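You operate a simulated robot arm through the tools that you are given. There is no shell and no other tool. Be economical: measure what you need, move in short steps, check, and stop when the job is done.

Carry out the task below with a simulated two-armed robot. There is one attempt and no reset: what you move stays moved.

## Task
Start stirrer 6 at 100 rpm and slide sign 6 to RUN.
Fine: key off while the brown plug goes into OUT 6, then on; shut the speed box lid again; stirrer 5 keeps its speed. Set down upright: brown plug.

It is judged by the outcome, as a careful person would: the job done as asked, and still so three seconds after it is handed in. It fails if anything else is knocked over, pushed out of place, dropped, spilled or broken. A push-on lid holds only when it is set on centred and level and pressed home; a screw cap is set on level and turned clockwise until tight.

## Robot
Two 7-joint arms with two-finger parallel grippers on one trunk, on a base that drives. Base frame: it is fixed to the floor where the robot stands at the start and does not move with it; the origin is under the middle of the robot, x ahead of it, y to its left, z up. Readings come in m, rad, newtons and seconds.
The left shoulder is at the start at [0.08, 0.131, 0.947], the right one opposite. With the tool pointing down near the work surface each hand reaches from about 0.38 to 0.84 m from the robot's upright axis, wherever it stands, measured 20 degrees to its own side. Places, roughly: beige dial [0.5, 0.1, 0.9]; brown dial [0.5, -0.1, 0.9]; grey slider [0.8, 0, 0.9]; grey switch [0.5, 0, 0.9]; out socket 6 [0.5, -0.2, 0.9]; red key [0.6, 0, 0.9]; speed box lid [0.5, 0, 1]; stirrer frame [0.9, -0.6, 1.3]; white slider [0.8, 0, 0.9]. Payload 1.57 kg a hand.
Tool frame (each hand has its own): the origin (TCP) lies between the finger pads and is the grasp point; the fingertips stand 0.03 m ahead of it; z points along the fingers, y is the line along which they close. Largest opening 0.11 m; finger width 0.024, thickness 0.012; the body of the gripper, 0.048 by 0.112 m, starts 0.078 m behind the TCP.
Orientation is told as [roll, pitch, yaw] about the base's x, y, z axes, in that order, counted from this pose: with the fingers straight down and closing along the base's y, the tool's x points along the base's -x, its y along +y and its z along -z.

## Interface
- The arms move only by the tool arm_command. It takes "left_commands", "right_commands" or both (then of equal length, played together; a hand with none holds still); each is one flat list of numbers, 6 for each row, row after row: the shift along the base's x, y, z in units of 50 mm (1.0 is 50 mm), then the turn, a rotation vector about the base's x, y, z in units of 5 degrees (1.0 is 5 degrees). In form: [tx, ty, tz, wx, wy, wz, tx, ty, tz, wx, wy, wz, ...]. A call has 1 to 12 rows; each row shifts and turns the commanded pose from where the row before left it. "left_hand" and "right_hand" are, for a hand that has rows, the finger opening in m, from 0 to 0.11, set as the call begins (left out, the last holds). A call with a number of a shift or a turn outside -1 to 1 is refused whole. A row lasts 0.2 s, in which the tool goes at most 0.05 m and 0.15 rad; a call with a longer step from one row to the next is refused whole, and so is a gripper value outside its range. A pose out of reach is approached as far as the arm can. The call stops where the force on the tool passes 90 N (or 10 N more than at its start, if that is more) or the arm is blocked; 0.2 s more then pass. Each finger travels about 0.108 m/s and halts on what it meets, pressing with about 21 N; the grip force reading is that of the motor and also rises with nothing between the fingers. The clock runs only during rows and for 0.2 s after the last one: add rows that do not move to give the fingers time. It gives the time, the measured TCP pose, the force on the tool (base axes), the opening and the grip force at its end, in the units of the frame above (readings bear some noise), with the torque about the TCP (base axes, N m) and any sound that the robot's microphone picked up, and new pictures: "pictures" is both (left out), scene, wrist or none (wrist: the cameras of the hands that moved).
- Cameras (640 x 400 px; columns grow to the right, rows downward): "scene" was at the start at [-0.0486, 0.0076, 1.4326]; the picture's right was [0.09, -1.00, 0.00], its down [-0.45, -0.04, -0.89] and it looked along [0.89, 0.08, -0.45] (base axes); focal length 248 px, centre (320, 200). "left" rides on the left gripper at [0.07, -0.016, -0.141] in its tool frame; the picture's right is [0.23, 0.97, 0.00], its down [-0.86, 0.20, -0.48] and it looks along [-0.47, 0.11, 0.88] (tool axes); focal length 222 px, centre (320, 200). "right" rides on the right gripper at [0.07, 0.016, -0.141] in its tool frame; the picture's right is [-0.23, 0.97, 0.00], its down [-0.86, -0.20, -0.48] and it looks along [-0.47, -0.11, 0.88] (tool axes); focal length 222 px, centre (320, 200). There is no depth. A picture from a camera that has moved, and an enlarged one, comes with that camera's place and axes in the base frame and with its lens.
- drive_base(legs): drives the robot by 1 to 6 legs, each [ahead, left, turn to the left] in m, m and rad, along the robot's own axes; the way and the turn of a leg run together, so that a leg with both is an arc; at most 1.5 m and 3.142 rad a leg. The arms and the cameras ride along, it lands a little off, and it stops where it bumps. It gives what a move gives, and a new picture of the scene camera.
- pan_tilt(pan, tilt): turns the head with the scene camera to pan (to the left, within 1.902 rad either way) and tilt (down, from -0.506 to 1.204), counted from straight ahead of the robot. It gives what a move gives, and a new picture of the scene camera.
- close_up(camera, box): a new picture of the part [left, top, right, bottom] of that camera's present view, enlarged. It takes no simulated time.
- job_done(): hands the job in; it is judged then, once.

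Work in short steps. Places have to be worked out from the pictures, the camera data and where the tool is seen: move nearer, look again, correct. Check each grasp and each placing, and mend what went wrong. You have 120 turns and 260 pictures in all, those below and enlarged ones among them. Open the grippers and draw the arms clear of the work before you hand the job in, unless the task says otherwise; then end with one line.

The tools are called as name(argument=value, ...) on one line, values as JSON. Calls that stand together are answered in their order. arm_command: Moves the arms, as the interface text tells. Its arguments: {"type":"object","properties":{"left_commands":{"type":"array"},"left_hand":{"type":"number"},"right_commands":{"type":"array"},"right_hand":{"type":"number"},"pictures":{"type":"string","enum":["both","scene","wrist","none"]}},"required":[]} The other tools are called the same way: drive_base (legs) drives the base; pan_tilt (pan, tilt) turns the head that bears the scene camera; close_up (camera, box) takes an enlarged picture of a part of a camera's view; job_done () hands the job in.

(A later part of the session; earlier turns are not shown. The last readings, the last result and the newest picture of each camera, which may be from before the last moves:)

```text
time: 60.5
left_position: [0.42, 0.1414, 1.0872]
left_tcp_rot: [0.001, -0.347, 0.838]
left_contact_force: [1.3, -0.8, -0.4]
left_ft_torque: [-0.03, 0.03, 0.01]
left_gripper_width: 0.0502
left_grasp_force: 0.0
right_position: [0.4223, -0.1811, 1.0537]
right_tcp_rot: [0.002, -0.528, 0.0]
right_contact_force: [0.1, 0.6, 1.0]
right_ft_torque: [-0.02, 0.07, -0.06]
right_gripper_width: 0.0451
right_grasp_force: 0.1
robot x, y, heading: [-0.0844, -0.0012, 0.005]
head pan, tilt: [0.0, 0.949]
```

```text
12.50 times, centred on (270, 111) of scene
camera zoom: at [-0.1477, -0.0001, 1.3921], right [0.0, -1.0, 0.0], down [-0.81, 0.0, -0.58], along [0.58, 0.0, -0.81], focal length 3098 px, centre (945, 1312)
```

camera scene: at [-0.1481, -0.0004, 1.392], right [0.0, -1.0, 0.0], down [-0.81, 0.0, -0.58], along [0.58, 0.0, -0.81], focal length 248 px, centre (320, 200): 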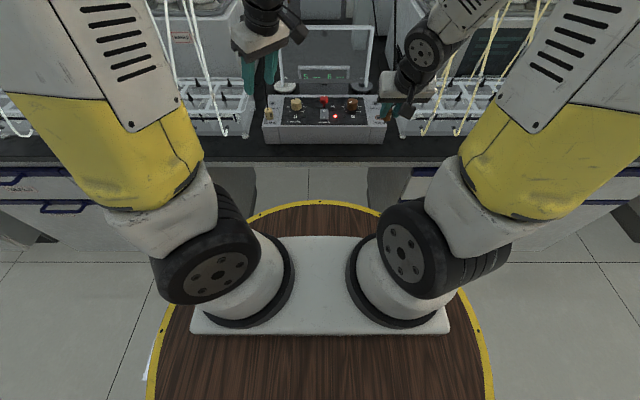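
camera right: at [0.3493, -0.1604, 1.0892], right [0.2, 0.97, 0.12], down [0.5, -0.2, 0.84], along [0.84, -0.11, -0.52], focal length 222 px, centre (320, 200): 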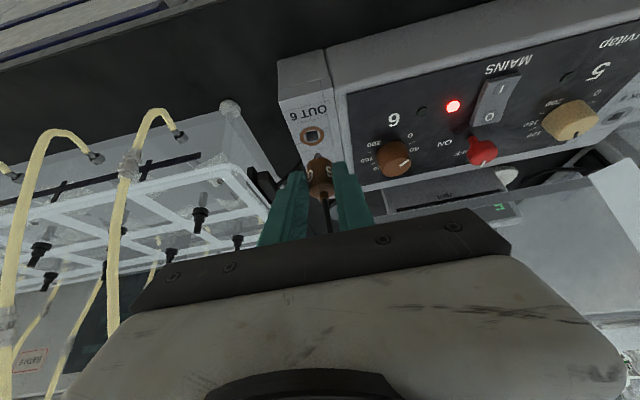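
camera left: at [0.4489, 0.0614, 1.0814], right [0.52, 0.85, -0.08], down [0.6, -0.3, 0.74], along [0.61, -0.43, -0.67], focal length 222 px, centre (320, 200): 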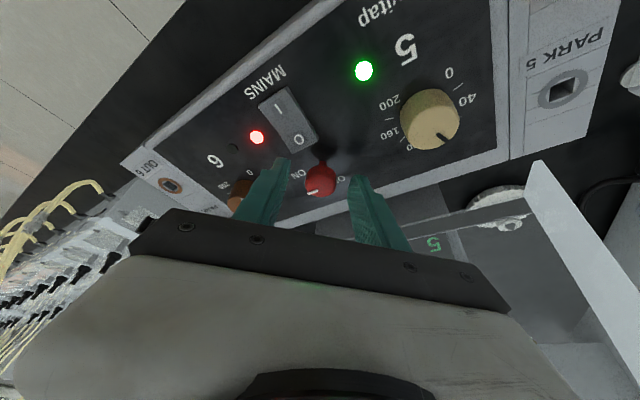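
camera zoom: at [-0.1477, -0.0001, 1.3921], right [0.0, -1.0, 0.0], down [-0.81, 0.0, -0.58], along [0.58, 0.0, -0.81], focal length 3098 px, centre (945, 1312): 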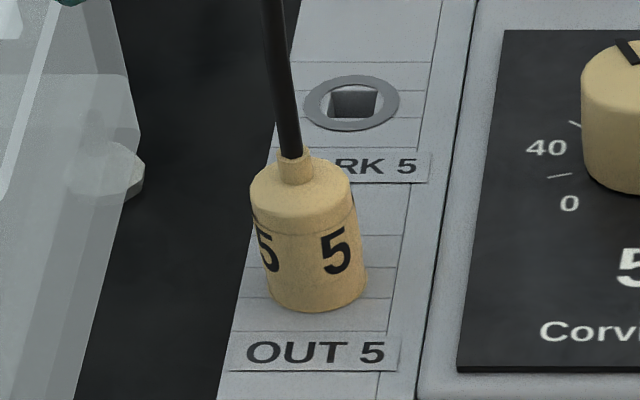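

Both plugs sit at the same height: brown plug is seated and upright. Now I move the right hand aside and the left back above the key.

arm_command(right_commands=[-0.2, 0, 0.6, 0, 0, 0, 0, -0.4, 0.6, 0, 0, 0, 0, -0.6, 0.3, 0, 0, 0, 0, -0.6, 0.2, 0, 0, 0, 0, -0.5, 0, 0, 0, 0, 0, 0, 0, 0, 0, 0], left_commands=[0.4, -0.54, 0, 0, 0, 0, 0.4, -0.54, 0, 0, 0, 0, 0.4, -0.54, 0, 0, 0, 0, 0.4, -0.54, 0, 0, 0, 0, 0.5, -0.54, 0, 0, 0, 0, 0.4, -0.53, 0, 0, 0, 0], pictures="scene")

close_up(camera="left", box=[220, 70, 420, 230])

```text
time: 61.9
left_position: [0.5451, -0.0212, 1.0861]
left_tcp_rot: [0.001, -0.346, 0.839]
left_contact_force: [0.0, 0.7, -0.5]
left_ft_torque: [0.02, 0.01, 0.02]
left_gripper_width: 0.0501
left_grasp_force: 0.0
right_position: [0.4106, -0.2846, 1.1386]
right_tcp_rot: [0.003, -0.526, 0.0]
right_contact_force: [0.7, 0.3, -0.6]
right_ft_torque: [-0.01, -0.02, -0.01]
right_gripper_width: 0.0451
right_grasp_force: 0.0
robot x, y, heading: [-0.0808, 0.0013, -0.003]
head pan, tilt: [0.0, 0.949]
camera scene: at [-0.1485, -0.0002, 1.392], right [0.0, -1.0, 0.0], down [-0.81, 0.0, -0.58], along [0.58, 0.0, -0.81], focal length 248 px, centre (320, 200)
```

scene: 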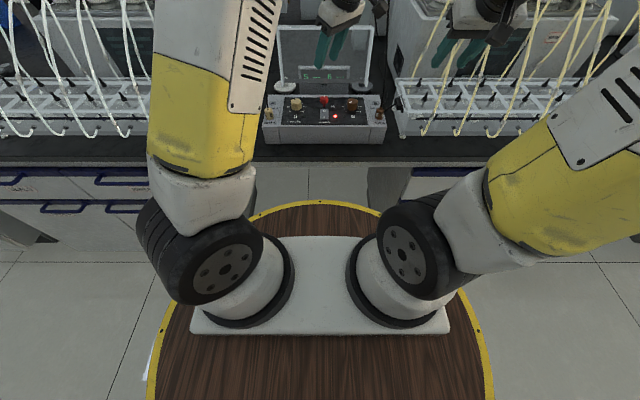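

```text
2.50 times, centred on (320, 150) of left
camera zoom: at [0.4798, -0.1168, 1.1959], right [-0.87, 0.49, -0.08], down [0.28, 0.61, 0.74], along [0.41, 0.62, -0.67], focal length 555 px, centre (320, 325)
```

zoom: 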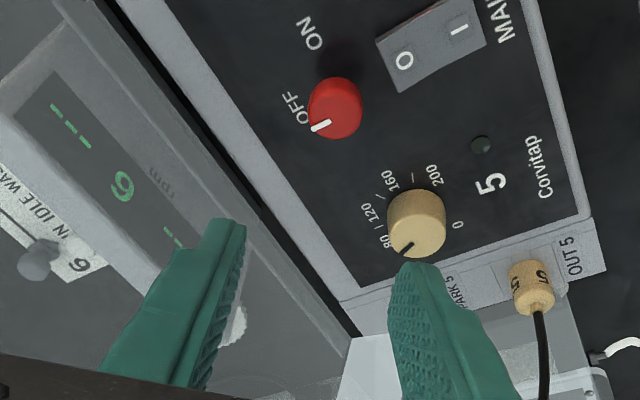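

Key is as left, OFF. I descend to the same pose as at release.

arm_command(left_commands=[0, 0, -0.8, 0, 0, 0, 0, 0.02, -0.8, 0, 0, 0, 0, 0, -0.66, 0, 0, 0, 0, 0, 0, 0, 0, 0], pictures="none")

close_up(camera="left", box=[220, 90, 420, 230])

```text
time: 62.9
left_position: [0.5445, -0.0203, 0.9738]
left_tcp_rot: [0.0, -0.347, 0.837]
left_contact_force: [-0.1, 0.5, 0.2]
left_ft_torque: [-0.03, -0.04, 0.05]
left_gripper_width: 0.05
left_grasp_force: 0.0
right_position: [0.4094, -0.2841, 1.1384]
right_tcp_rot: [0.003, -0.527, 0.0]
right_contact_force: [0.1, 0.1, 0.1]
right_ft_torque: [-0.01, 0.01, -0.03]
right_gripper_width: 0.045
right_grasp_force: 0.0
robot x, y, heading: [-0.0794, 0.0017, 0.0]
head pan, tilt: [0.0, 0.949]
```

```text
2.86 times, centred on (320, 160) of left
camera zoom: at [0.4799, -0.1152, 1.0831], right [-0.87, 0.49, -0.08], down [0.28, 0.61, 0.74], along [0.41, 0.62, -0.67], focal length 635 px, centre (320, 314)
```

zoom: 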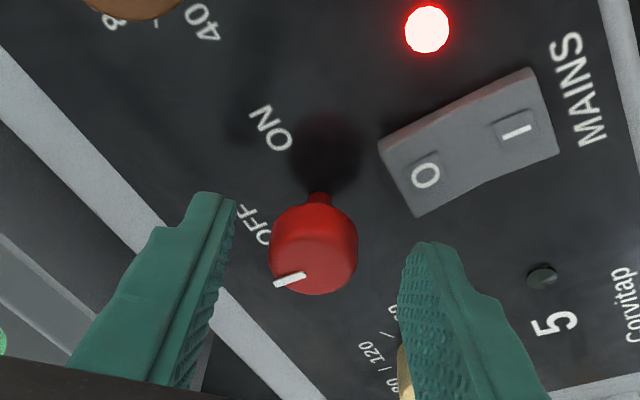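

Aligned. I close and turn clockwise 50°.

arm_command(left_commands=[0, 0, 0, 0, 0, 0, 0, 0, 0, 0, 0, 0, -0.01, 0.012, 0, 0, 0, -1, -0.01, 0.012, 0, 0, 0, -1, -0.01, 0.012, 0, 0, 0, -1, -0.005, 0.014, 0, 0, 0, -1, -0.005, 0.015, 0, 0, 0, -1, -0.005, 0.015, 0, 0, 0, -1, 0, 0.015, 0, 0, 0, -1, 0, 0.015, 0, 0, 0, -1, 0, 0.015, 0, 0, 0, -1, 0, 0.015, 0, 0, 0, -1], left_hand=0.012, pictures="none")

arm_command(left_commands=[0.003, 0.015, 0, 0, 0, -1, 0.005, 0.015, 0, 0, 0, -1, 0.005, 0.015, 0, 0, 0, -1, 0.005, 0.014, 0, 0, 0, -1, 0.008, 0.013, 0, 0, 0, -1, 0.01, 0.012, 0, 0, 0, -1, 0.01, 0.012, 0, 0, 0, -1, 0.01, 0.012, 0, 0, 0, -1, 0, 0, 0, 0, 0, -0.4], pictures="none")

close_up(camera="scene", box=[260, 50, 390, 148])

```text
time: 65.5
left_position: [0.5429, -0.0134, 0.9735]
left_tcp_rot: [-0.002, -0.346, -0.035]
left_contact_force: [8.4, -9.0, -6.2]
left_ft_torque: [-0.21, 0.06, -0.11]
left_gripper_width: 0.0245
left_grasp_force: 36.2
right_position: [0.4125, -0.2853, 1.1378]
right_tcp_rot: [0.003, -0.527, 0.0]
right_contact_force: [-0.5, 0.2, -0.1]
right_ft_torque: [0.0, -0.04, 0.01]
right_gripper_width: 0.045
right_grasp_force: 0.1
robot x, y, heading: [-0.0812, -0.0031, -0.001]
head pan, tilt: [0.0, 0.949]
```

```text
time: 67.5
left_position: [0.5457, -0.0053, 0.9741]
left_tcp_rot: [0.0, -0.346, -0.765]
left_contact_force: [2.1, 7.4, -2.6]
left_ft_torque: [0.15, -0.11, 0.48]
left_gripper_width: 0.0247
left_grasp_force: 35.9
right_position: [0.4109, -0.2843, 1.1389]
right_tcp_rot: [0.002, -0.527, -0.001]
right_contact_force: [-0.1, 0.3, -0.5]
right_ft_torque: [-0.01, -0.01, -0.01]
right_gripper_width: 0.0449
right_grasp_force: 0.0
robot x, y, heading: [-0.0817, -0.0017, 0.002]
head pan, tilt: [0.0, 0.949]
```

```text
4.08 times, centred on (325, 99) of scene
camera zoom: at [-0.1481, -0.0001, 1.392], right [0.0, -1.0, 0.0], down [-0.81, 0.0, -0.58], along [0.58, 0.0, -0.81], focal length 1012 px, centre (300, 612)
```

zoom: 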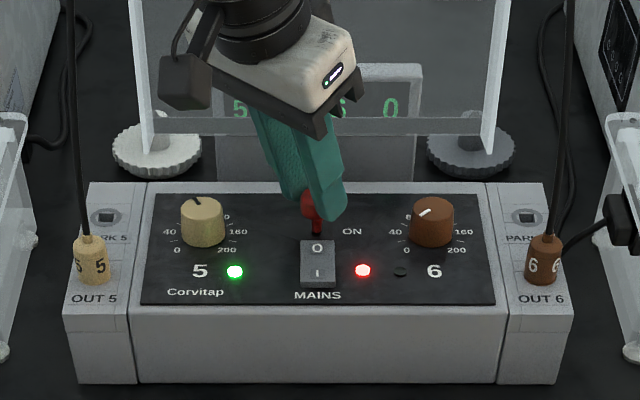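

Key is ON: 5's lamp is lit, 6 reads 0. I release the key and retreat the left hand up and left.

arm_command(left_commands=[0, 0, 0, 0, 0, 0, 0, 0, 0, 0, 0, 0, 0, 0, 0.6, 0, 0, 0, 0, 0, 0.9, 0, 0, 0, -0.3, 0.5, 0.8, 0, 0, 0, -0.3, 0.9, 0, 0, 0, 0, -0.3, 0.9, 0, 0, 0, 0, 0, 0.9, 0, 0, 0, 0, 0, 0.9, 0, 0, 0, 0], left_hand=0.05, pictures="none")

close_up(camera="scene", box=[280, 60, 380, 135])

close_up(camera="right", box=[240, 0, 640, 220])

```text
time: 69.5
left_position: [0.5, 0.2009, 1.0895]
left_tcp_rot: [-0.001, -0.347, -0.77]
left_contact_force: [-0.6, -0.4, 0.1]
left_ft_torque: [0.04, 0.0, 0.01]
left_gripper_width: 0.0506
left_grasp_force: 0.0
right_position: [0.4112, -0.285, 1.1399]
right_tcp_rot: [0.004, -0.527, -0.001]
right_contact_force: [0.9, 0.2, -0.4]
right_ft_torque: [0.04, -0.01, 0.02]
right_gripper_width: 0.0449
right_grasp_force: 0.0
robot x, y, heading: [-0.0813, -0.0015, -0.001]
head pan, tilt: [0.0, 0.949]
```

```text
5.33 times, centred on (330, 98) of scene
camera zoom: at [-0.1482, -0.0007, 1.392], right [0.0, -1.0, 0.0], down [-0.81, 0.0, -0.58], along [0.58, 0.0, -0.81], focal length 1322 px, centre (267, 747)
```

zoom: 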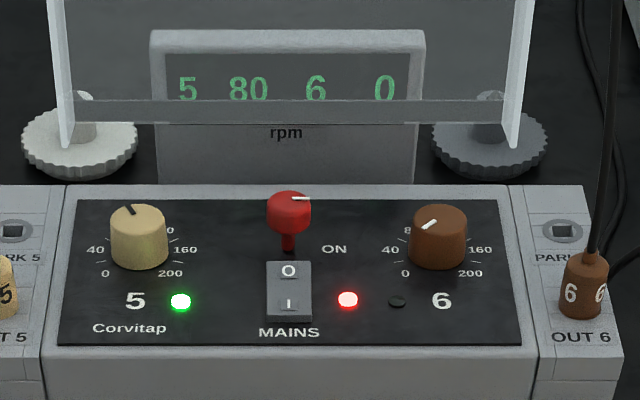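

```text
1.60 times, centred on (440, 110) of right
camera zoom: at [0.2807, -0.2674, 1.2257], right [0.2, 0.97, 0.12], down [0.5, -0.2, 0.84], along [0.84, -0.11, -0.52], focal length 355 px, centre (128, 344)
```

zoom: 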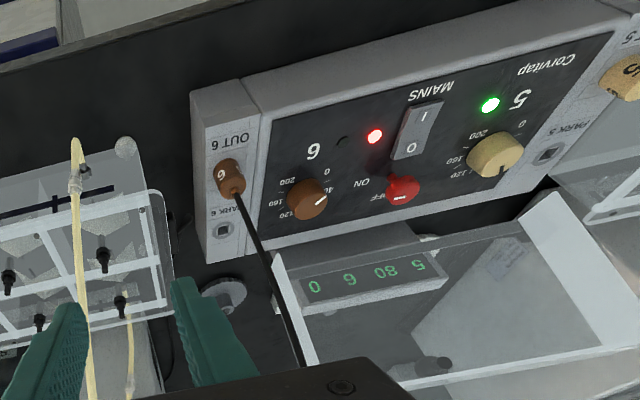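

Display: 5 at 80, 6 at 0. Dial 6's axis is ≈(0.539, −0.102), top ≈0.953. I bring the right hand over it via the front side, leaned 20° and yawed +25°.

arm_command(right_commands=[0, 0.9, 0, 0, 0.5, 0, 0, 0.9, 0, 0, 0.5, 0, 0, 0.9, 0, 0, 0.5, 0, 0, 0.9, 0, 0, 0.5, 0, 0.49, 0, -0.3, 0, 0, 1, 0.49, 0, -0.3, 0, 0, 1, 0.49, 0, -0.3, 0, 0, 1, 0.49, 0, -0.3, 0, 0, 1, 0.48, 0, -0.4, 0, 0, 1, 0, 0, 0, 0, 0, 0], right_hand=0.055, pictures="scene")

close_up(camera="right", box=[220, 50, 420, 230])

```text
time: 71.7
left_position: [0.4996, 0.1996, 1.0894]
left_tcp_rot: [0.0, -0.347, -0.768]
left_contact_force: [0.0, 0.1, -1.0]
left_ft_torque: [-0.01, -0.03, -0.03]
left_gripper_width: 0.0502
left_grasp_force: 0.0
right_position: [0.5328, -0.1056, 1.0584]
right_tcp_rot: [0.004, -0.354, 0.436]
right_contact_force: [0.1, 0.7, 0.3]
right_ft_torque: [-0.01, -0.02, -0.02]
right_gripper_width: 0.0551
right_grasp_force: 0.0
robot x, y, heading: [-0.0817, -0.0011, 0.003]
head pan, tilt: [0.0, 0.949]
camera scene: at [-0.1482, -0.0004, 1.392], right [0.0, -1.0, 0.0], down [-0.81, 0.0, -0.58], along [0.58, 0.0, -0.81], focal length 248 px, centre (320, 200)
```

scene: 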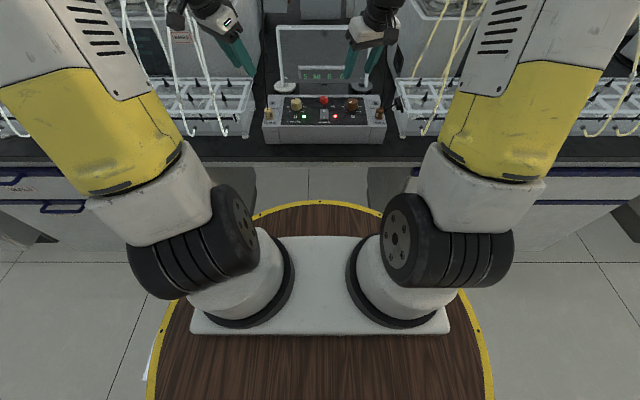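

```text
2.22 times, centred on (320, 140) of right
camera zoom: at [0.4238, -0.1385, 1.1669], right [-0.22, 0.97, 0.08], down [0.66, 0.09, 0.74], along [0.72, 0.22, -0.66], focal length 494 px, centre (320, 333)
```

zoom: 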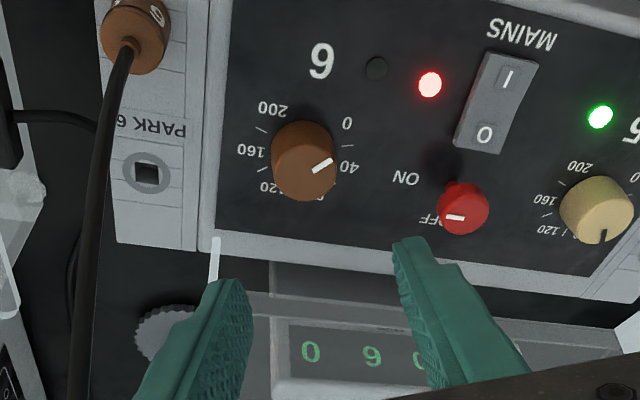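

Dial axis refined to (0.542, −0.101). I descend around it.

arm_command(right_commands=[0.04, 0.02, -0.7, 0, 0, 0, 0.03, 0.02, -0.7, 0, 0, 0, 0, 0, -0.48, 0, 0, 0, 0, 0, 0, 0, 0, 0], right_hand=0.046, pictures="none")

close_up(camera="right", box=[220, 90, 420, 230])

```text
time: 72.7
left_position: [0.4989, 0.1997, 1.0895]
left_tcp_rot: [-0.001, -0.347, -0.769]
left_contact_force: [-0.3, -0.5, -0.8]
left_ft_torque: [0.02, 0.01, -0.01]
left_gripper_width: 0.05
left_grasp_force: 0.0
right_position: [0.5365, -0.1048, 0.9659]
right_tcp_rot: [0.004, -0.352, 0.436]
right_contact_force: [0.2, -0.2, 1.0]
right_ft_torque: [-0.04, 0.01, 0.0]
right_gripper_width: 0.0461
right_grasp_force: 0.0
robot x, y, heading: [-0.0813, -0.0043, 0.0]
head pan, tilt: [0.0, 0.949]
```

```text
2.86 times, centred on (320, 160) of right
camera zoom: at [0.4279, -0.1364, 1.0743], right [-0.22, 0.97, 0.08], down [0.66, 0.09, 0.74], along [0.72, 0.22, -0.66], focal length 635 px, centre (320, 314)
```

zoom: 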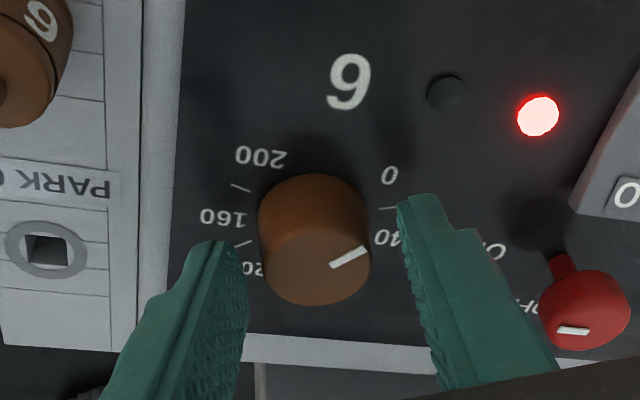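

Centred. I close and turn clockwise 50°, then read the display.

arm_command(right_commands=[0, 0, 0, 0, 0, 0, 0, 0, 0, 0, 0, 0, -0.002, 0.01, 0, 0, 0, -1, -0.001, 0.01, 0, 0, 0, -1, 0, 0.01, 0, 0, 0, -1, 0.001, 0.01, 0, 0, 0, -1, 0.002, 0.01, 0, 0, 0, -1, 0.003, 0.01, 0, 0, 0, -1, 0.003, 0.01, 0, 0, 0, -1, 0.004, 0.009, 0, 0, 0, -1, 0.005, 0.009, 0, 0, 0, -1, 0.005, 0.009, 0, 0, 0, -1], right_hand=0.015, pictures="none")

close_up(camera="scene", box=[280, 60, 380, 135])

```text
time: 75.3
left_position: [0.5006, 0.2013, 1.0896]
left_tcp_rot: [-0.001, -0.346, -0.767]
left_contact_force: [0.3, 0.1, 0.0]
left_ft_torque: [0.02, -0.01, -0.02]
left_gripper_width: 0.0499
left_grasp_force: 0.0
right_position: [0.5368, -0.0966, 0.9672]
right_tcp_rot: [0.006, -0.357, -0.436]
right_contact_force: [14.6, 16.9, 3.5]
right_ft_torque: [0.37, -0.43, 0.29]
right_gripper_width: 0.0322
right_grasp_force: 40.4
robot x, y, heading: [-0.0815, 0.0012, 0.004]
head pan, tilt: [0.0, 0.949]
```

```text
5.33 times, centred on (330, 98) of scene
camera zoom: at [-0.1477, 0.0004, 1.3921], right [0.0, -1.0, 0.0], down [-0.81, 0.0, -0.58], along [0.58, 0.0, -0.81], focal length 1322 px, centre (267, 747)
```

zoom: 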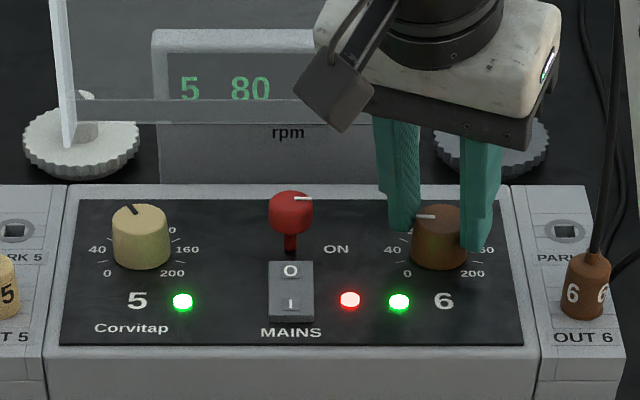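

Stirrer 6's lamp is lit and the dial turns. I turn 40° more, then release and lift to read the display.

arm_command(right_commands=[0.01, 0.015, 0, 0, 0, -1, 0.01, 0.015, 0, 0, 0, -1, 0.006, 0.009, 0, 0, 0, -1, 0.006, 0.009, 0, 0, 0, -1, 0.006, 0.008, 0, 0, 0, -1, 0.006, 0.008, 0, 0, 0, -1, 0.007, 0.007, 0, 0, 0, -1, 0.007, 0.007, 0, 0, 0, -1], pictures="none")

arm_command(right_commands=[0, 0, 0, 0, 0, 0, 0, 0, 0, 0, 0, 0, 0, 0, 0.5, 0, 0, 0, 0, 0, 0.5, 0, 0, 1, 0, -0.01, 0, 0, 0, 1, 0, -0.01, 0, 0, 0, 1, 0, -0.01, 0, 0, 0, 1, 0, -0.01, 0, 0, 0, 1, 0, -0.01, 0, 0, 0, 1, 0, -0.01, 0, 0, 0, 1, 0, -0.01, 0, 0, 0, 1], right_hand=0.05, pictures="none")

close_up(camera="right", box=[220, 50, 420, 230])

close_up(camera="scene", box=[280, 60, 380, 135])

```text
time: 77.1
left_position: [0.5005, 0.2016, 1.0881]
left_tcp_rot: [-0.002, -0.348, -0.765]
left_contact_force: [-0.1, -0.5, -0.1]
left_ft_torque: [0.0, 0.01, 0.0]
left_gripper_width: 0.0501
left_grasp_force: 0.2
right_position: [0.542, -0.092, 0.9663]
right_tcp_rot: [0.012, -0.355, -1.133]
right_contact_force: [22.4, 32.9, 0.0]
right_ft_torque: [0.58, -0.74, 0.42]
right_gripper_width: 0.0322
right_grasp_force: 40.5
robot x, y, heading: [-0.0822, 0.002, 0.002]
head pan, tilt: [0.0, 0.949]
```

```text
time: 79.5
left_position: [0.5008, 0.2, 1.0881]
left_tcp_rot: [0.0, -0.346, -0.77]
left_contact_force: [-0.4, -0.7, -0.7]
left_ft_torque: [-0.02, -0.01, -0.04]
left_gripper_width: 0.0501
left_grasp_force: 0.1
right_position: [0.539, -0.098, 1.0157]
right_tcp_rot: [0.002, -0.353, -0.434]
right_contact_force: [0.0, 0.8, 1.6]
right_ft_torque: [-0.03, -0.01, 0.0]
right_gripper_width: 0.0503
right_grasp_force: 0.1
robot x, y, heading: [-0.0793, 0.0002, 0.005]
head pan, tilt: [0.0, 0.949]
```

```text
2.22 times, centred on (320, 140) of right
camera zoom: at [0.4431, -0.0339, 1.124], right [0.6, 0.79, 0.08], down [0.49, -0.45, 0.74], along [0.63, -0.41, -0.66], focal length 494 px, centre (320, 333)
```

zoom: 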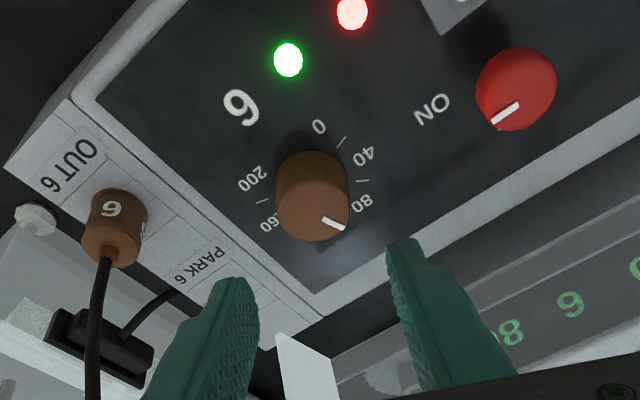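

```text
5.33 times, centred on (330, 98) of scene
camera zoom: at [-0.1481, -0.0002, 1.392], right [0.0, -1.0, 0.0], down [-0.81, 0.0, -0.58], along [0.58, 0.0, -0.81], focal length 1322 px, centre (267, 747)
```

zoom: 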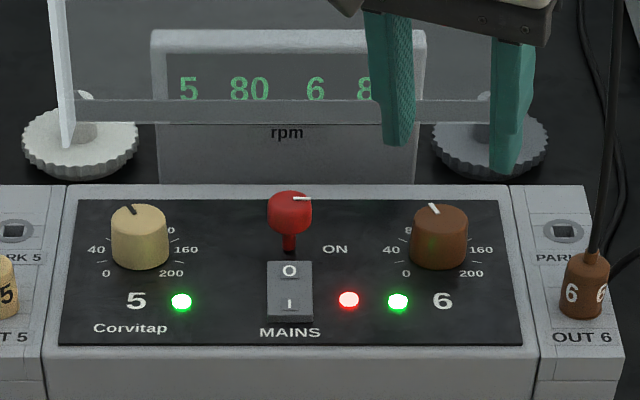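

The 6 display begins with 8. I look from the wrist camera for the exact value.

close_up(camera="right", box=[380, 130, 500, 220])

close_up(camera="left", box=[0, 0, 400, 250])

```text
4.44 times, centred on (440, 175) of right
camera zoom: at [0.4431, -0.0339, 1.124], right [0.6, 0.79, 0.08], down [0.49, -0.45, 0.74], along [0.63, -0.41, -0.66], focal length 987 px, centre (-213, 311)
```

zoom: 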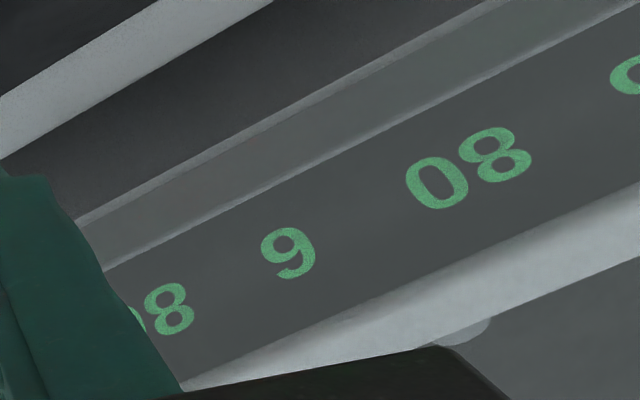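

```text
1.60 times, centred on (200, 125) of left
camera zoom: at [0.4057, 0.2669, 1.1985], right [0.52, 0.85, -0.08], down [0.6, -0.3, 0.74], along [0.61, -0.43, -0.67], focal length 355 px, centre (512, 320)
```

zoom: 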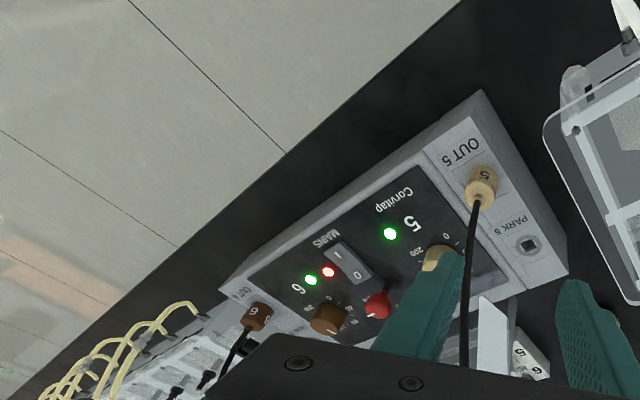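

6 reads about 80. I regrip the dial here and turn about 22° more; axis adjusted to ≈(0.546, −0.097).

arm_command(right_commands=[0.02, 0.06, -0.5, 0, 0, 0, 0.02, 0.02, -0.5, 0, 0, 0, 0, 0, 0, 0, 0, 0], pictures="none")

arm_command(right_commands=[0, 0, 0, 0, 0, 0, 0, 0, 0, 0, 0, 0, 0.003, 0.009, 0, 0, 0, -1, 0.003, 0.009, 0, 0, 0, -1, 0.003, 0.009, 0, 0, 0, -1, 0.003, 0.009, 0, 0, 0, -1, 0.001, 0.003, 0, 0, 0, -0.4], right_hand=0.015, pictures="none")

close_up(camera="right", box=[380, 100, 580, 230])

close_up(camera="scene", box=[280, 60, 380, 135])

```text
time: 80.3
left_position: [0.5001, 0.1999, 1.0883]
left_tcp_rot: [-0.001, -0.348, -0.767]
left_contact_force: [0.2, -0.5, 0.9]
left_ft_torque: [-0.02, 0.01, 0.03]
left_gripper_width: 0.0502
left_grasp_force: 0.1
right_position: [0.5409, -0.095, 0.9652]
right_tcp_rot: [0.003, -0.352, -0.438]
right_contact_force: [-0.4, -0.3, 0.4]
right_ft_torque: [0.0, 0.0, 0.02]
right_gripper_width: 0.0499
right_grasp_force: 0.0
robot x, y, heading: [-0.0816, -0.0003, 0.0]
head pan, tilt: [0.0, 0.949]
```

```text
time: 81.9
left_position: [0.5006, 0.1986, 1.0896]
left_tcp_rot: [-0.001, -0.349, -0.769]
left_contact_force: [0.6, -0.6, 1.1]
left_ft_torque: [0.0, -0.02, 0.05]
left_gripper_width: 0.0503
left_grasp_force: 0.0
right_position: [0.5425, -0.0944, 0.9655]
right_tcp_rot: [0.003, -0.354, -0.823]
right_contact_force: [3.6, -23.0, -9.8]
right_ft_torque: [-0.99, -0.32, -0.12]
right_gripper_width: 0.0318
right_grasp_force: 40.2
robot x, y, heading: [-0.0792, 0.0007, -0.005]
head pan, tilt: [0.0, 0.949]
```

```text
3.08 times, centred on (480, 165) of right
camera zoom: at [0.4772, 0.0014, 1.0735], right [0.86, 0.51, 0.08], down [0.29, -0.6, 0.74], along [0.43, -0.62, -0.66], focal length 684 px, centre (-172, 308)
```

zoom: 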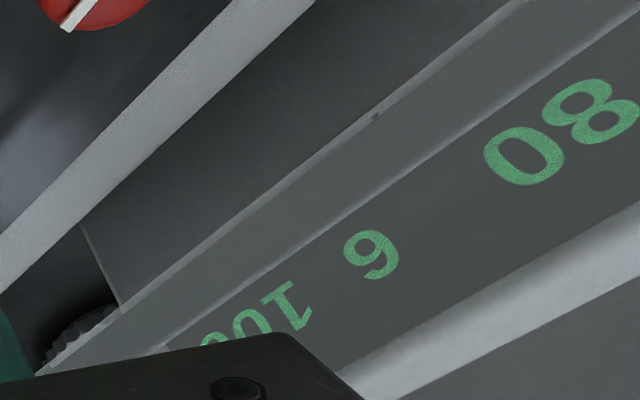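

```text
5.33 times, centred on (330, 98) of scene
camera zoom: at [-0.1477, -0.0014, 1.3921], right [0.0, -1.0, 0.0], down [-0.81, 0.0, -0.58], along [0.58, 0.0, -0.81], focal length 1322 px, centre (267, 747)
```

zoom: 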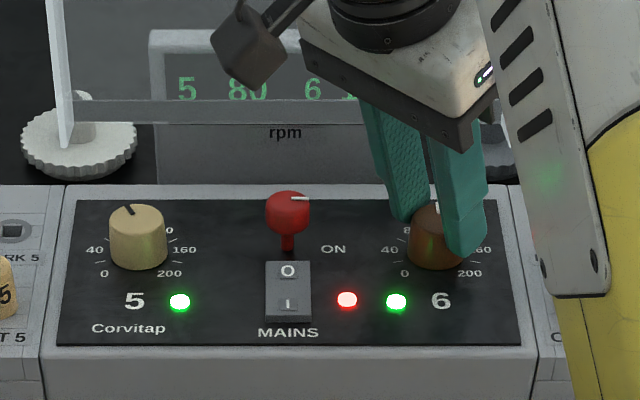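

Display 6 reads "100". I release, lift and retreat, then confirm.

arm_command(right_commands=[0, 0, 0, 0, 0, 0, 0, 0, 0, 0, 0, 0, 0, 0, 0.6, 0, 0, 0, 0, 0, 0.9, 0, 0, 0, -0.4, 0, 0.7, 0, 0, 1, -0.8, 0, 0.4, 0, 0, 1, -0.8, -0.2, 0.2, 0, 0, 1, -0.2, -0.7, 0, 0, 0, 1, 0, -0.9, 0, 0, 0, 1, 0, -0.9, 0, 0, 0, 1], right_hand=0.055, pictures="none")

close_up(camera="scene", box=[280, 60, 380, 135])

```text
time: 84.1
left_position: [0.4998, 0.2009, 1.0903]
left_tcp_rot: [0.0, -0.347, -0.768]
left_contact_force: [-1.2, -0.1, -0.3]
left_ft_torque: [0.01, 0.0, -0.02]
left_gripper_width: 0.0502
left_grasp_force: 0.1
right_position: [0.4323, -0.2286, 1.1061]
right_tcp_rot: [0.002, -0.353, -0.296]
right_contact_force: [-0.5, 0.5, 0.3]
right_ft_torque: [-0.04, 0.01, -0.01]
right_gripper_width: 0.0549
right_grasp_force: 0.1
robot x, y, heading: [-0.0804, 0.0004, 0.004]
head pan, tilt: [0.0, 0.949]
```

```text
5.33 times, centred on (330, 98) of scene
camera zoom: at [-0.1482, 0.0, 1.392], right [0.0, -1.0, 0.0], down [-0.81, 0.0, -0.58], along [0.58, 0.0, -0.81], focal length 1322 px, centre (267, 747)
```

zoom: 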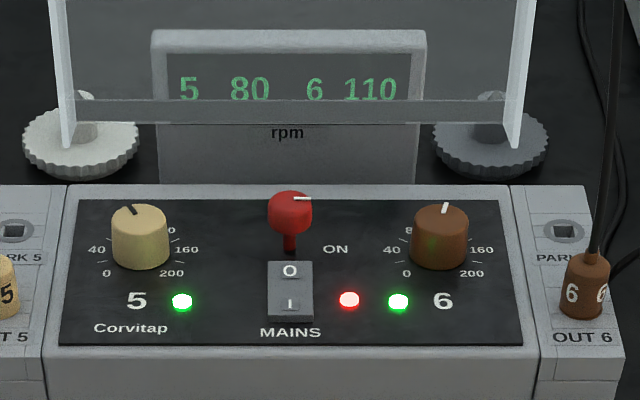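

It settled at 110, so I must turn it back about 10°. I bring the right hand back over the dial.

arm_command(right_commands=[0, 0.88, 0, 0, 0, 0, 0, 0.88, 0, 0, 0, 0, 0, 0.87, 0, 0, 0, 0, 0.72, 0, -0.3, 0, 0, 0, 0.71, 0, -0.5, 0, 0, 0, 0.7, 0, -0.5, 0, 0, 0, 0, 0, -0.8, 0, 0, 0, 0, 0, -0.7, 0, 0, 0, 0, 0, 0, 0, 0, 0], right_hand=0.05, pictures="none")

close_up(camera="right", box=[220, 90, 420, 230])

```text
time: 86.1
left_position: [0.4993, 0.1999, 1.0893]
left_tcp_rot: [0.0, -0.347, -0.769]
left_contact_force: [0.5, 0.3, -0.2]
left_ft_torque: [0.01, -0.04, -0.02]
left_gripper_width: 0.05
left_grasp_force: 0.0
right_position: [0.5392, -0.0962, 0.9653]
right_tcp_rot: [0.002, -0.352, -0.296]
right_contact_force: [0.4, -0.6, 0.0]
right_ft_torque: [-0.05, -0.02, -0.01]
right_gripper_width: 0.05
right_grasp_force: 0.1
robot x, y, heading: [-0.0798, 0.0016, 0.003]
head pan, tilt: [0.0, 0.949]
```

```text
2.86 times, centred on (320, 160) of right
camera zoom: at [0.4351, -0.0456, 1.0737], right [0.49, 0.87, 0.08], down [0.55, -0.38, 0.74], along [0.68, -0.32, -0.66], focal length 635 px, centre (320, 314)
```

zoom: 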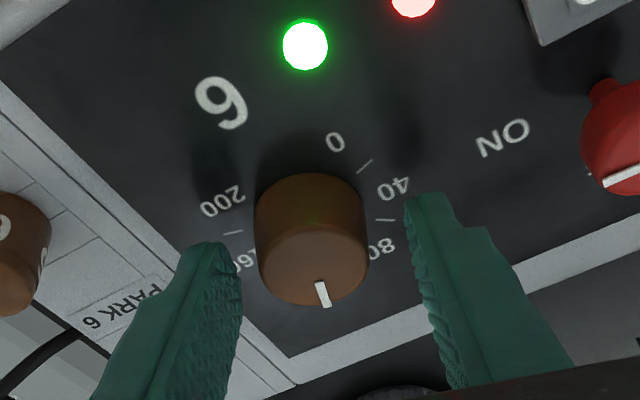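

Nearly centred; I shift 2 mm, close, and turn back counter-clockwise 10°, then look.

arm_command(right_commands=[-0.02, -0.035, 0, 0, 0, 0, 0, 0, 0, 0, 0, 0, 0, 0, 0, 0, 0, 0, 0, -0.009, 0, 0, 0, 1, 0, -0.009, 0, 0, 0, 1, 0, 0, 0, 0, 0, 0], right_hand=0.02, pictures="none")

close_up(camera="right", box=[220, 90, 420, 230])

close_up(camera="scene", box=[280, 60, 380, 135])

```text
time: 87.5
left_position: [0.5001, 0.1998, 1.0893]
left_tcp_rot: [-0.001, -0.348, -0.768]
left_contact_force: [0.0, 0.2, -0.2]
left_ft_torque: [0.02, -0.03, -0.01]
left_gripper_width: 0.05
left_grasp_force: 0.0
right_position: [0.5381, -0.1005, 0.9657]
right_tcp_rot: [0.0, -0.351, -0.122]
right_contact_force: [6.1, -9.1, -0.8]
right_ft_torque: [-0.22, 0.28, -0.08]
right_gripper_width: 0.032
right_grasp_force: 40.6
robot x, y, heading: [-0.0815, 0.0001, 0.003]
head pan, tilt: [0.0, 0.949]
```

```text
2.86 times, centred on (320, 160) of right
camera zoom: at [0.4272, -0.0681, 1.0739], right [0.33, 0.94, 0.08], down [0.61, -0.28, 0.74], along [0.72, -0.2, -0.66], focal length 635 px, centre (320, 314)
```

zoom: 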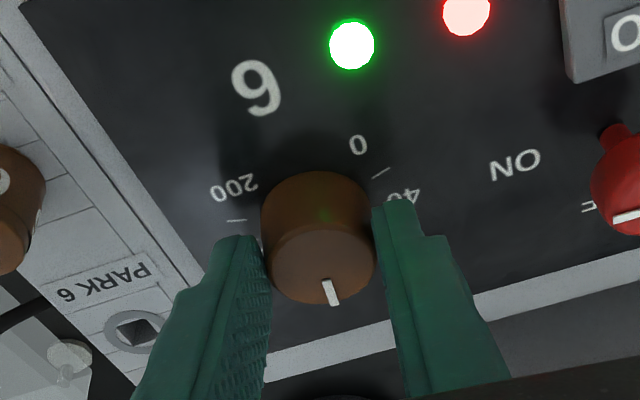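

```text
5.33 times, centred on (330, 98) of scene
camera zoom: at [-0.1479, -0.0007, 1.392], right [0.0, -1.0, 0.0], down [-0.81, 0.0, -0.58], along [0.58, 0.0, -0.81], focal length 1322 px, centre (267, 747)
```

zoom: 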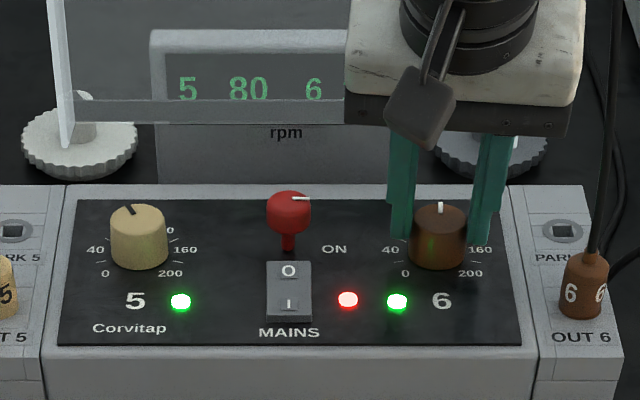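

Pointer now looks straight up (100). I release gently, lift and back away to read the display.

arm_command(right_commands=[0, 0, 0, 0, 0, 0, 0, 0, 0, 0, 0, 0, 0, 0, 0.6, 0, 0, 0, 0, 0, 0.9, 0, 0, 0, -0.4, 0, 0.7, 0, 0, 0, -0.8, 0, 0.4, 0, 0, 0, -0.8, -0.2, 0.2, 0, 0, 0, -0.2, -0.7, 0, 0, 0, 0, 0, -0.9, 0, 0, 0, 0, 0, -0.9, 0, 0, 0, 0], right_hand=0.05, pictures="none")

close_up(camera="scene", box=[280, 60, 380, 135])

```text
time: 89.7
left_position: [0.4995, 0.2012, 1.0884]
left_tcp_rot: [0.0, -0.348, -0.768]
left_contact_force: [-0.3, -0.4, -0.5]
left_ft_torque: [0.0, -0.01, 0.03]
left_gripper_width: 0.0502
left_grasp_force: 0.1
right_position: [0.4254, -0.236, 1.1051]
right_tcp_rot: [0.002, -0.353, -0.122]
right_contact_force: [0.3, 0.2, 0.1]
right_ft_torque: [0.0, 0.01, -0.03]
right_gripper_width: 0.0502
right_grasp_force: 0.1
robot x, y, heading: [-0.0854, 0.0009, 0.003]
head pan, tilt: [0.0, 0.949]
```

```text
5.33 times, centred on (330, 98) of scene
camera zoom: at [-0.1482, -0.0001, 1.392], right [0.0, -1.0, 0.0], down [-0.81, 0.0, -0.58], along [0.58, 0.0, -0.81], focal length 1322 px, centre (267, 747)
```

zoom: 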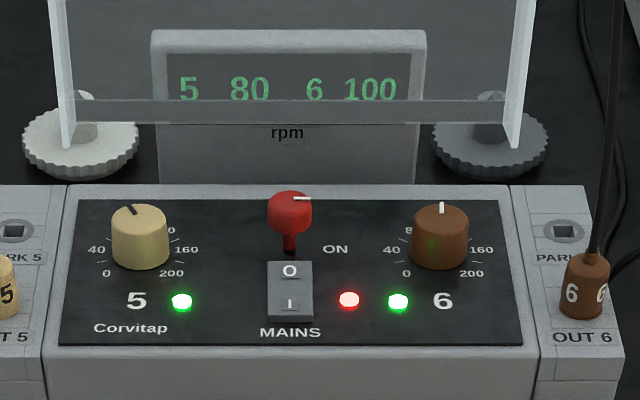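

6 reads 100 and 5 reads 80. Next, closing the lid: I raise both hands, straighten their yaw, and drive back forward 8 cm.

arm_command(left_commands=[0, 0, 0.4, 0, 0, 1, 0, 0, 0.4, 0, 0, 1, 0, 0, 0.4, 0, 0, 1, 0, 0, 0.4, 0, 0, 1, 0, 0, 0.4, 0, 0, 1, 0, 0, 0.4, 0, 0, 1, 0, 0, 0.4, 0, 0, 1, 0, 0, 0.2, 0, 0, 1, 0, 0, 0, 0, 0, 0.8], right_commands=[0, 0, 0.4, 0, 0, 1, 0, 0, 0.4, 0, 0, 0.4, 0, 0, 0.4, 0, 1, 0, 0, 0, 0.4, 0, 1, 0, 0, 0, 0, 0, 1, 0, 0, 0, 0, 0, 1, 0, 0, 0, 0, 0, 0.04, 0, 0, 0, 0, 0, 0, 0, 0, 0, 0, 0, 0, 0], left_hand=0, right_hand=0, pictures="none")

drive_base(legs=[[0.075, 0, 0]])

```text
time: 91.7
left_position: [0.5004, 0.1982, 1.2392]
left_tcp_rot: [0.0, -0.349, 0.002]
left_contact_force: [0.2, 0.9, -0.9]
left_ft_torque: [-0.02, 0.02, -0.02]
left_gripper_width: 0.0002
left_grasp_force: 20.9
right_position: [0.4275, -0.2332, 1.1847]
right_tcp_rot: [0.004, 0.001, 0.001]
right_contact_force: [-0.3, 0.3, 0.0]
right_ft_torque: [0.03, 0.02, 0.0]
right_gripper_width: 0.0
right_grasp_force: 20.7
robot x, y, heading: [-0.0817, -0.0007, -0.003]
head pan, tilt: [0.0, 0.949]
```

```text
time: 92.7
left_position: [0.5743, 0.1985, 1.2399]
left_tcp_rot: [0.001, -0.346, 0.002]
left_contact_force: [-1.0, -0.2, 0.2]
left_ft_torque: [0.02, -0.01, -0.02]
left_gripper_width: 0.0
left_grasp_force: 20.9
right_position: [0.5021, -0.2346, 1.1851]
right_tcp_rot: [0.003, -0.001, 0.002]
right_contact_force: [0.4, 0.3, 0.2]
right_ft_torque: [0.04, -0.03, 0.03]
right_gripper_width: 0.0
right_grasp_force: 21.0
robot x, y, heading: [-0.0033, 0.0003, 0.005]
head pan, tilt: [0.0, 0.949]
camera scene: at [-0.0744, -0.0004, 1.392], right [0.0, -1.0, 0.0], down [-0.81, 0.0, -0.58], along [0.58, 0.0, -0.81], focal length 248 px, centre (320, 200)
```

scene: 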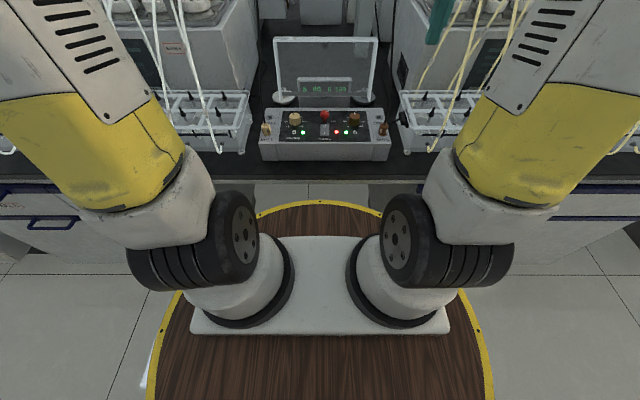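

Back in place. The right hand goes in front of the lid as a catcher (≈0.51, −0.11), the left goes behind the lid top at (0.67, 0.06).

arm_command(left_commands=[0.48, -0.69, 0, 0, 0, 0, 0.48, -0.69, 0, 0, 0, 0, 0.48, -0.69, 0, 0, 0, 0, 0.48, -0.69, 0, 0, 0, 0, 0, 0, 0, 0, 0, 0, 0, 0, -0.8, 0, 0, 0, 0, 0, -0.8, 0, 0, 0, 0, 0, -0.8, 0, 0, 0, 0, 0, 0, 0, 0, 0], right_commands=[-0.5, 0, 0, 0, 0, 0, -0.5, 0.2, 0, 0, 0, 0, 0, 0.8, 0, 0, 0, 0, 0, 0.8, -0.4, 0, 0, 0, 0, 0.7, -0.5, 0, 0, 0, 0, 0, -0.8, 0, 0, 0, 0.4, 0, 0, 0, 0, 0, 0.4, 0, 0, 0, 0, 0, 0.36, 0, 0, 0, 0, 0])

close_up(camera="scene", box=[250, 20, 400, 145])

```text
time: 94.7
left_position: [0.6694, 0.0601, 1.1193]
left_tcp_rot: [0.001, -0.348, 0.003]
left_contact_force: [-0.4, 0.1, 0.3]
left_ft_torque: [-0.02, -0.01, 0.05]
left_gripper_width: 0.0
left_grasp_force: 20.4
right_position: [0.5087, -0.1091, 1.0992]
right_tcp_rot: [0.001, -0.001, 0.001]
right_contact_force: [-0.4, -0.7, -0.2]
right_ft_torque: [-0.02, -0.01, -0.02]
right_gripper_width: 0.0
right_grasp_force: 20.6
robot x, y, heading: [-0.0063, -0.0003, -0.002]
head pan, tilt: [0.0, 0.949]
camera scene: at [-0.0743, -0.0004, 1.392], right [0.0, -1.0, 0.0], down [-0.81, 0.0, -0.58], along [0.58, 0.0, -0.81], focal length 248 px, centre (320, 200)
camera right: at [0.44, -0.0912, 1.241], right [0.23, 0.97, 0.0], down [0.86, -0.2, 0.48], along [0.47, -0.11, -0.88], focal length 222 px, centre (320, 200)
camera left: at [0.555, 0.0426, 1.2291], right [-0.22, 0.97, -0.08], down [0.64, 0.2, 0.74], along [0.74, 0.11, -0.67], focal length 222 px, centre (320, 200)
```

scene: 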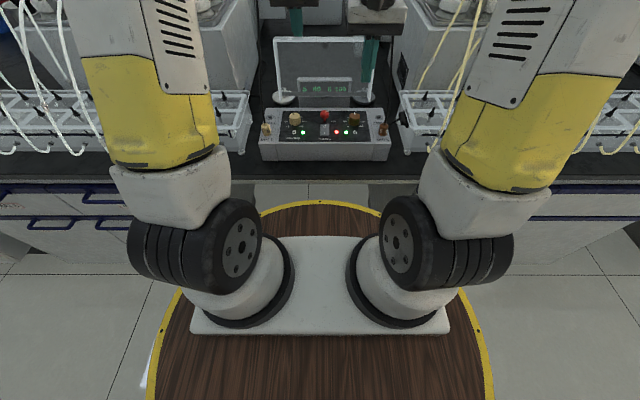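
right: 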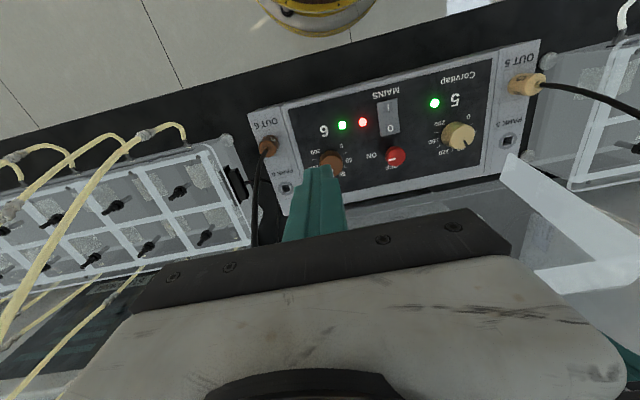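
left: 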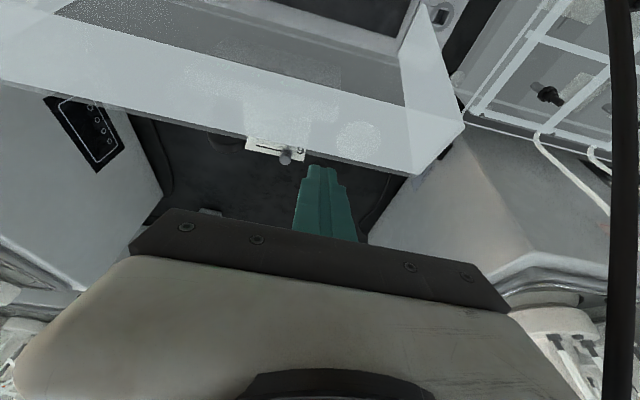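

```text
3.20 times, centred on (325, 82) of scene
camera zoom: at [-0.0743, -0.0004, 1.392], right [0.0, -1.0, 0.0], down [-0.81, 0.0, -0.58], along [0.58, 0.0, -0.81], focal length 793 px, centre (304, 576)
```

zoom: 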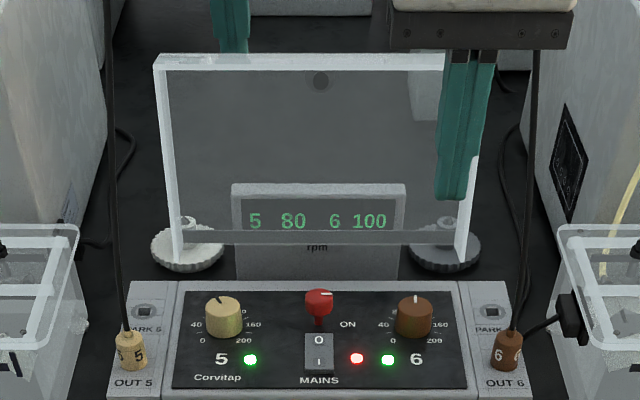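

Left fingers are behind the lid. I lower them 20 mm more and pull slowly towards the robot.

arm_command(left_commands=[0, 0, -0.4, 0, 0, 0, -0.2, 0, 0, 0, 0, 0, -0.2, 0, 0, 0, 0, 0, -0.2, 0, 0, 0, 0, 0, -0.2, 0, 0, 0, 0, 0, -0.2, 0, 0, 0, 0, 0, -0.2, 0, 0, 0, 0, 0], pictures="none")

close_up(camera="scene", box=[250, 20, 400, 145])

```text
time: 96.3
left_position: [0.611, 0.0598, 1.0989]
left_tcp_rot: [0.0, -0.347, 0.004]
left_contact_force: [0.0, 0.3, -0.3]
left_ft_torque: [0.0, 0.01, -0.01]
left_gripper_width: 0.0
left_grasp_force: 21.3
right_position: [0.5089, -0.1096, 1.0999]
right_tcp_rot: [0.004, 0.001, 0.0]
right_contact_force: [-1.2, -0.3, 0.1]
right_ft_torque: [0.0, -0.05, 0.02]
right_gripper_width: 0.0001
right_grasp_force: 20.5
robot x, y, heading: [-0.0104, 0.0019, 0.004]
head pan, tilt: [0.0, 0.949]
```

```text
3.20 times, centred on (325, 82) of scene
camera zoom: at [-0.0741, -0.0004, 1.392], right [0.0, -1.0, 0.0], down [-0.81, 0.0, -0.58], along [0.58, 0.0, -0.81], focal length 793 px, centre (304, 576)
```

zoom: 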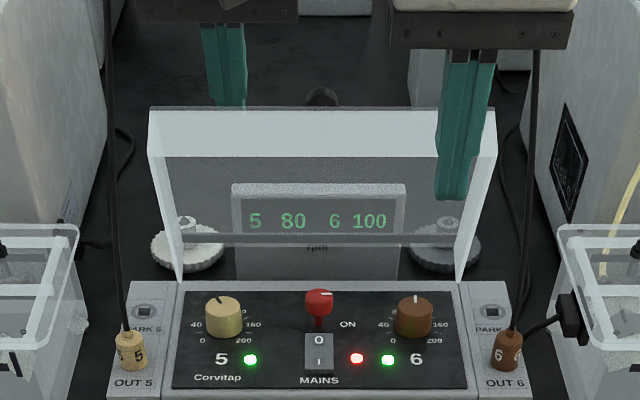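

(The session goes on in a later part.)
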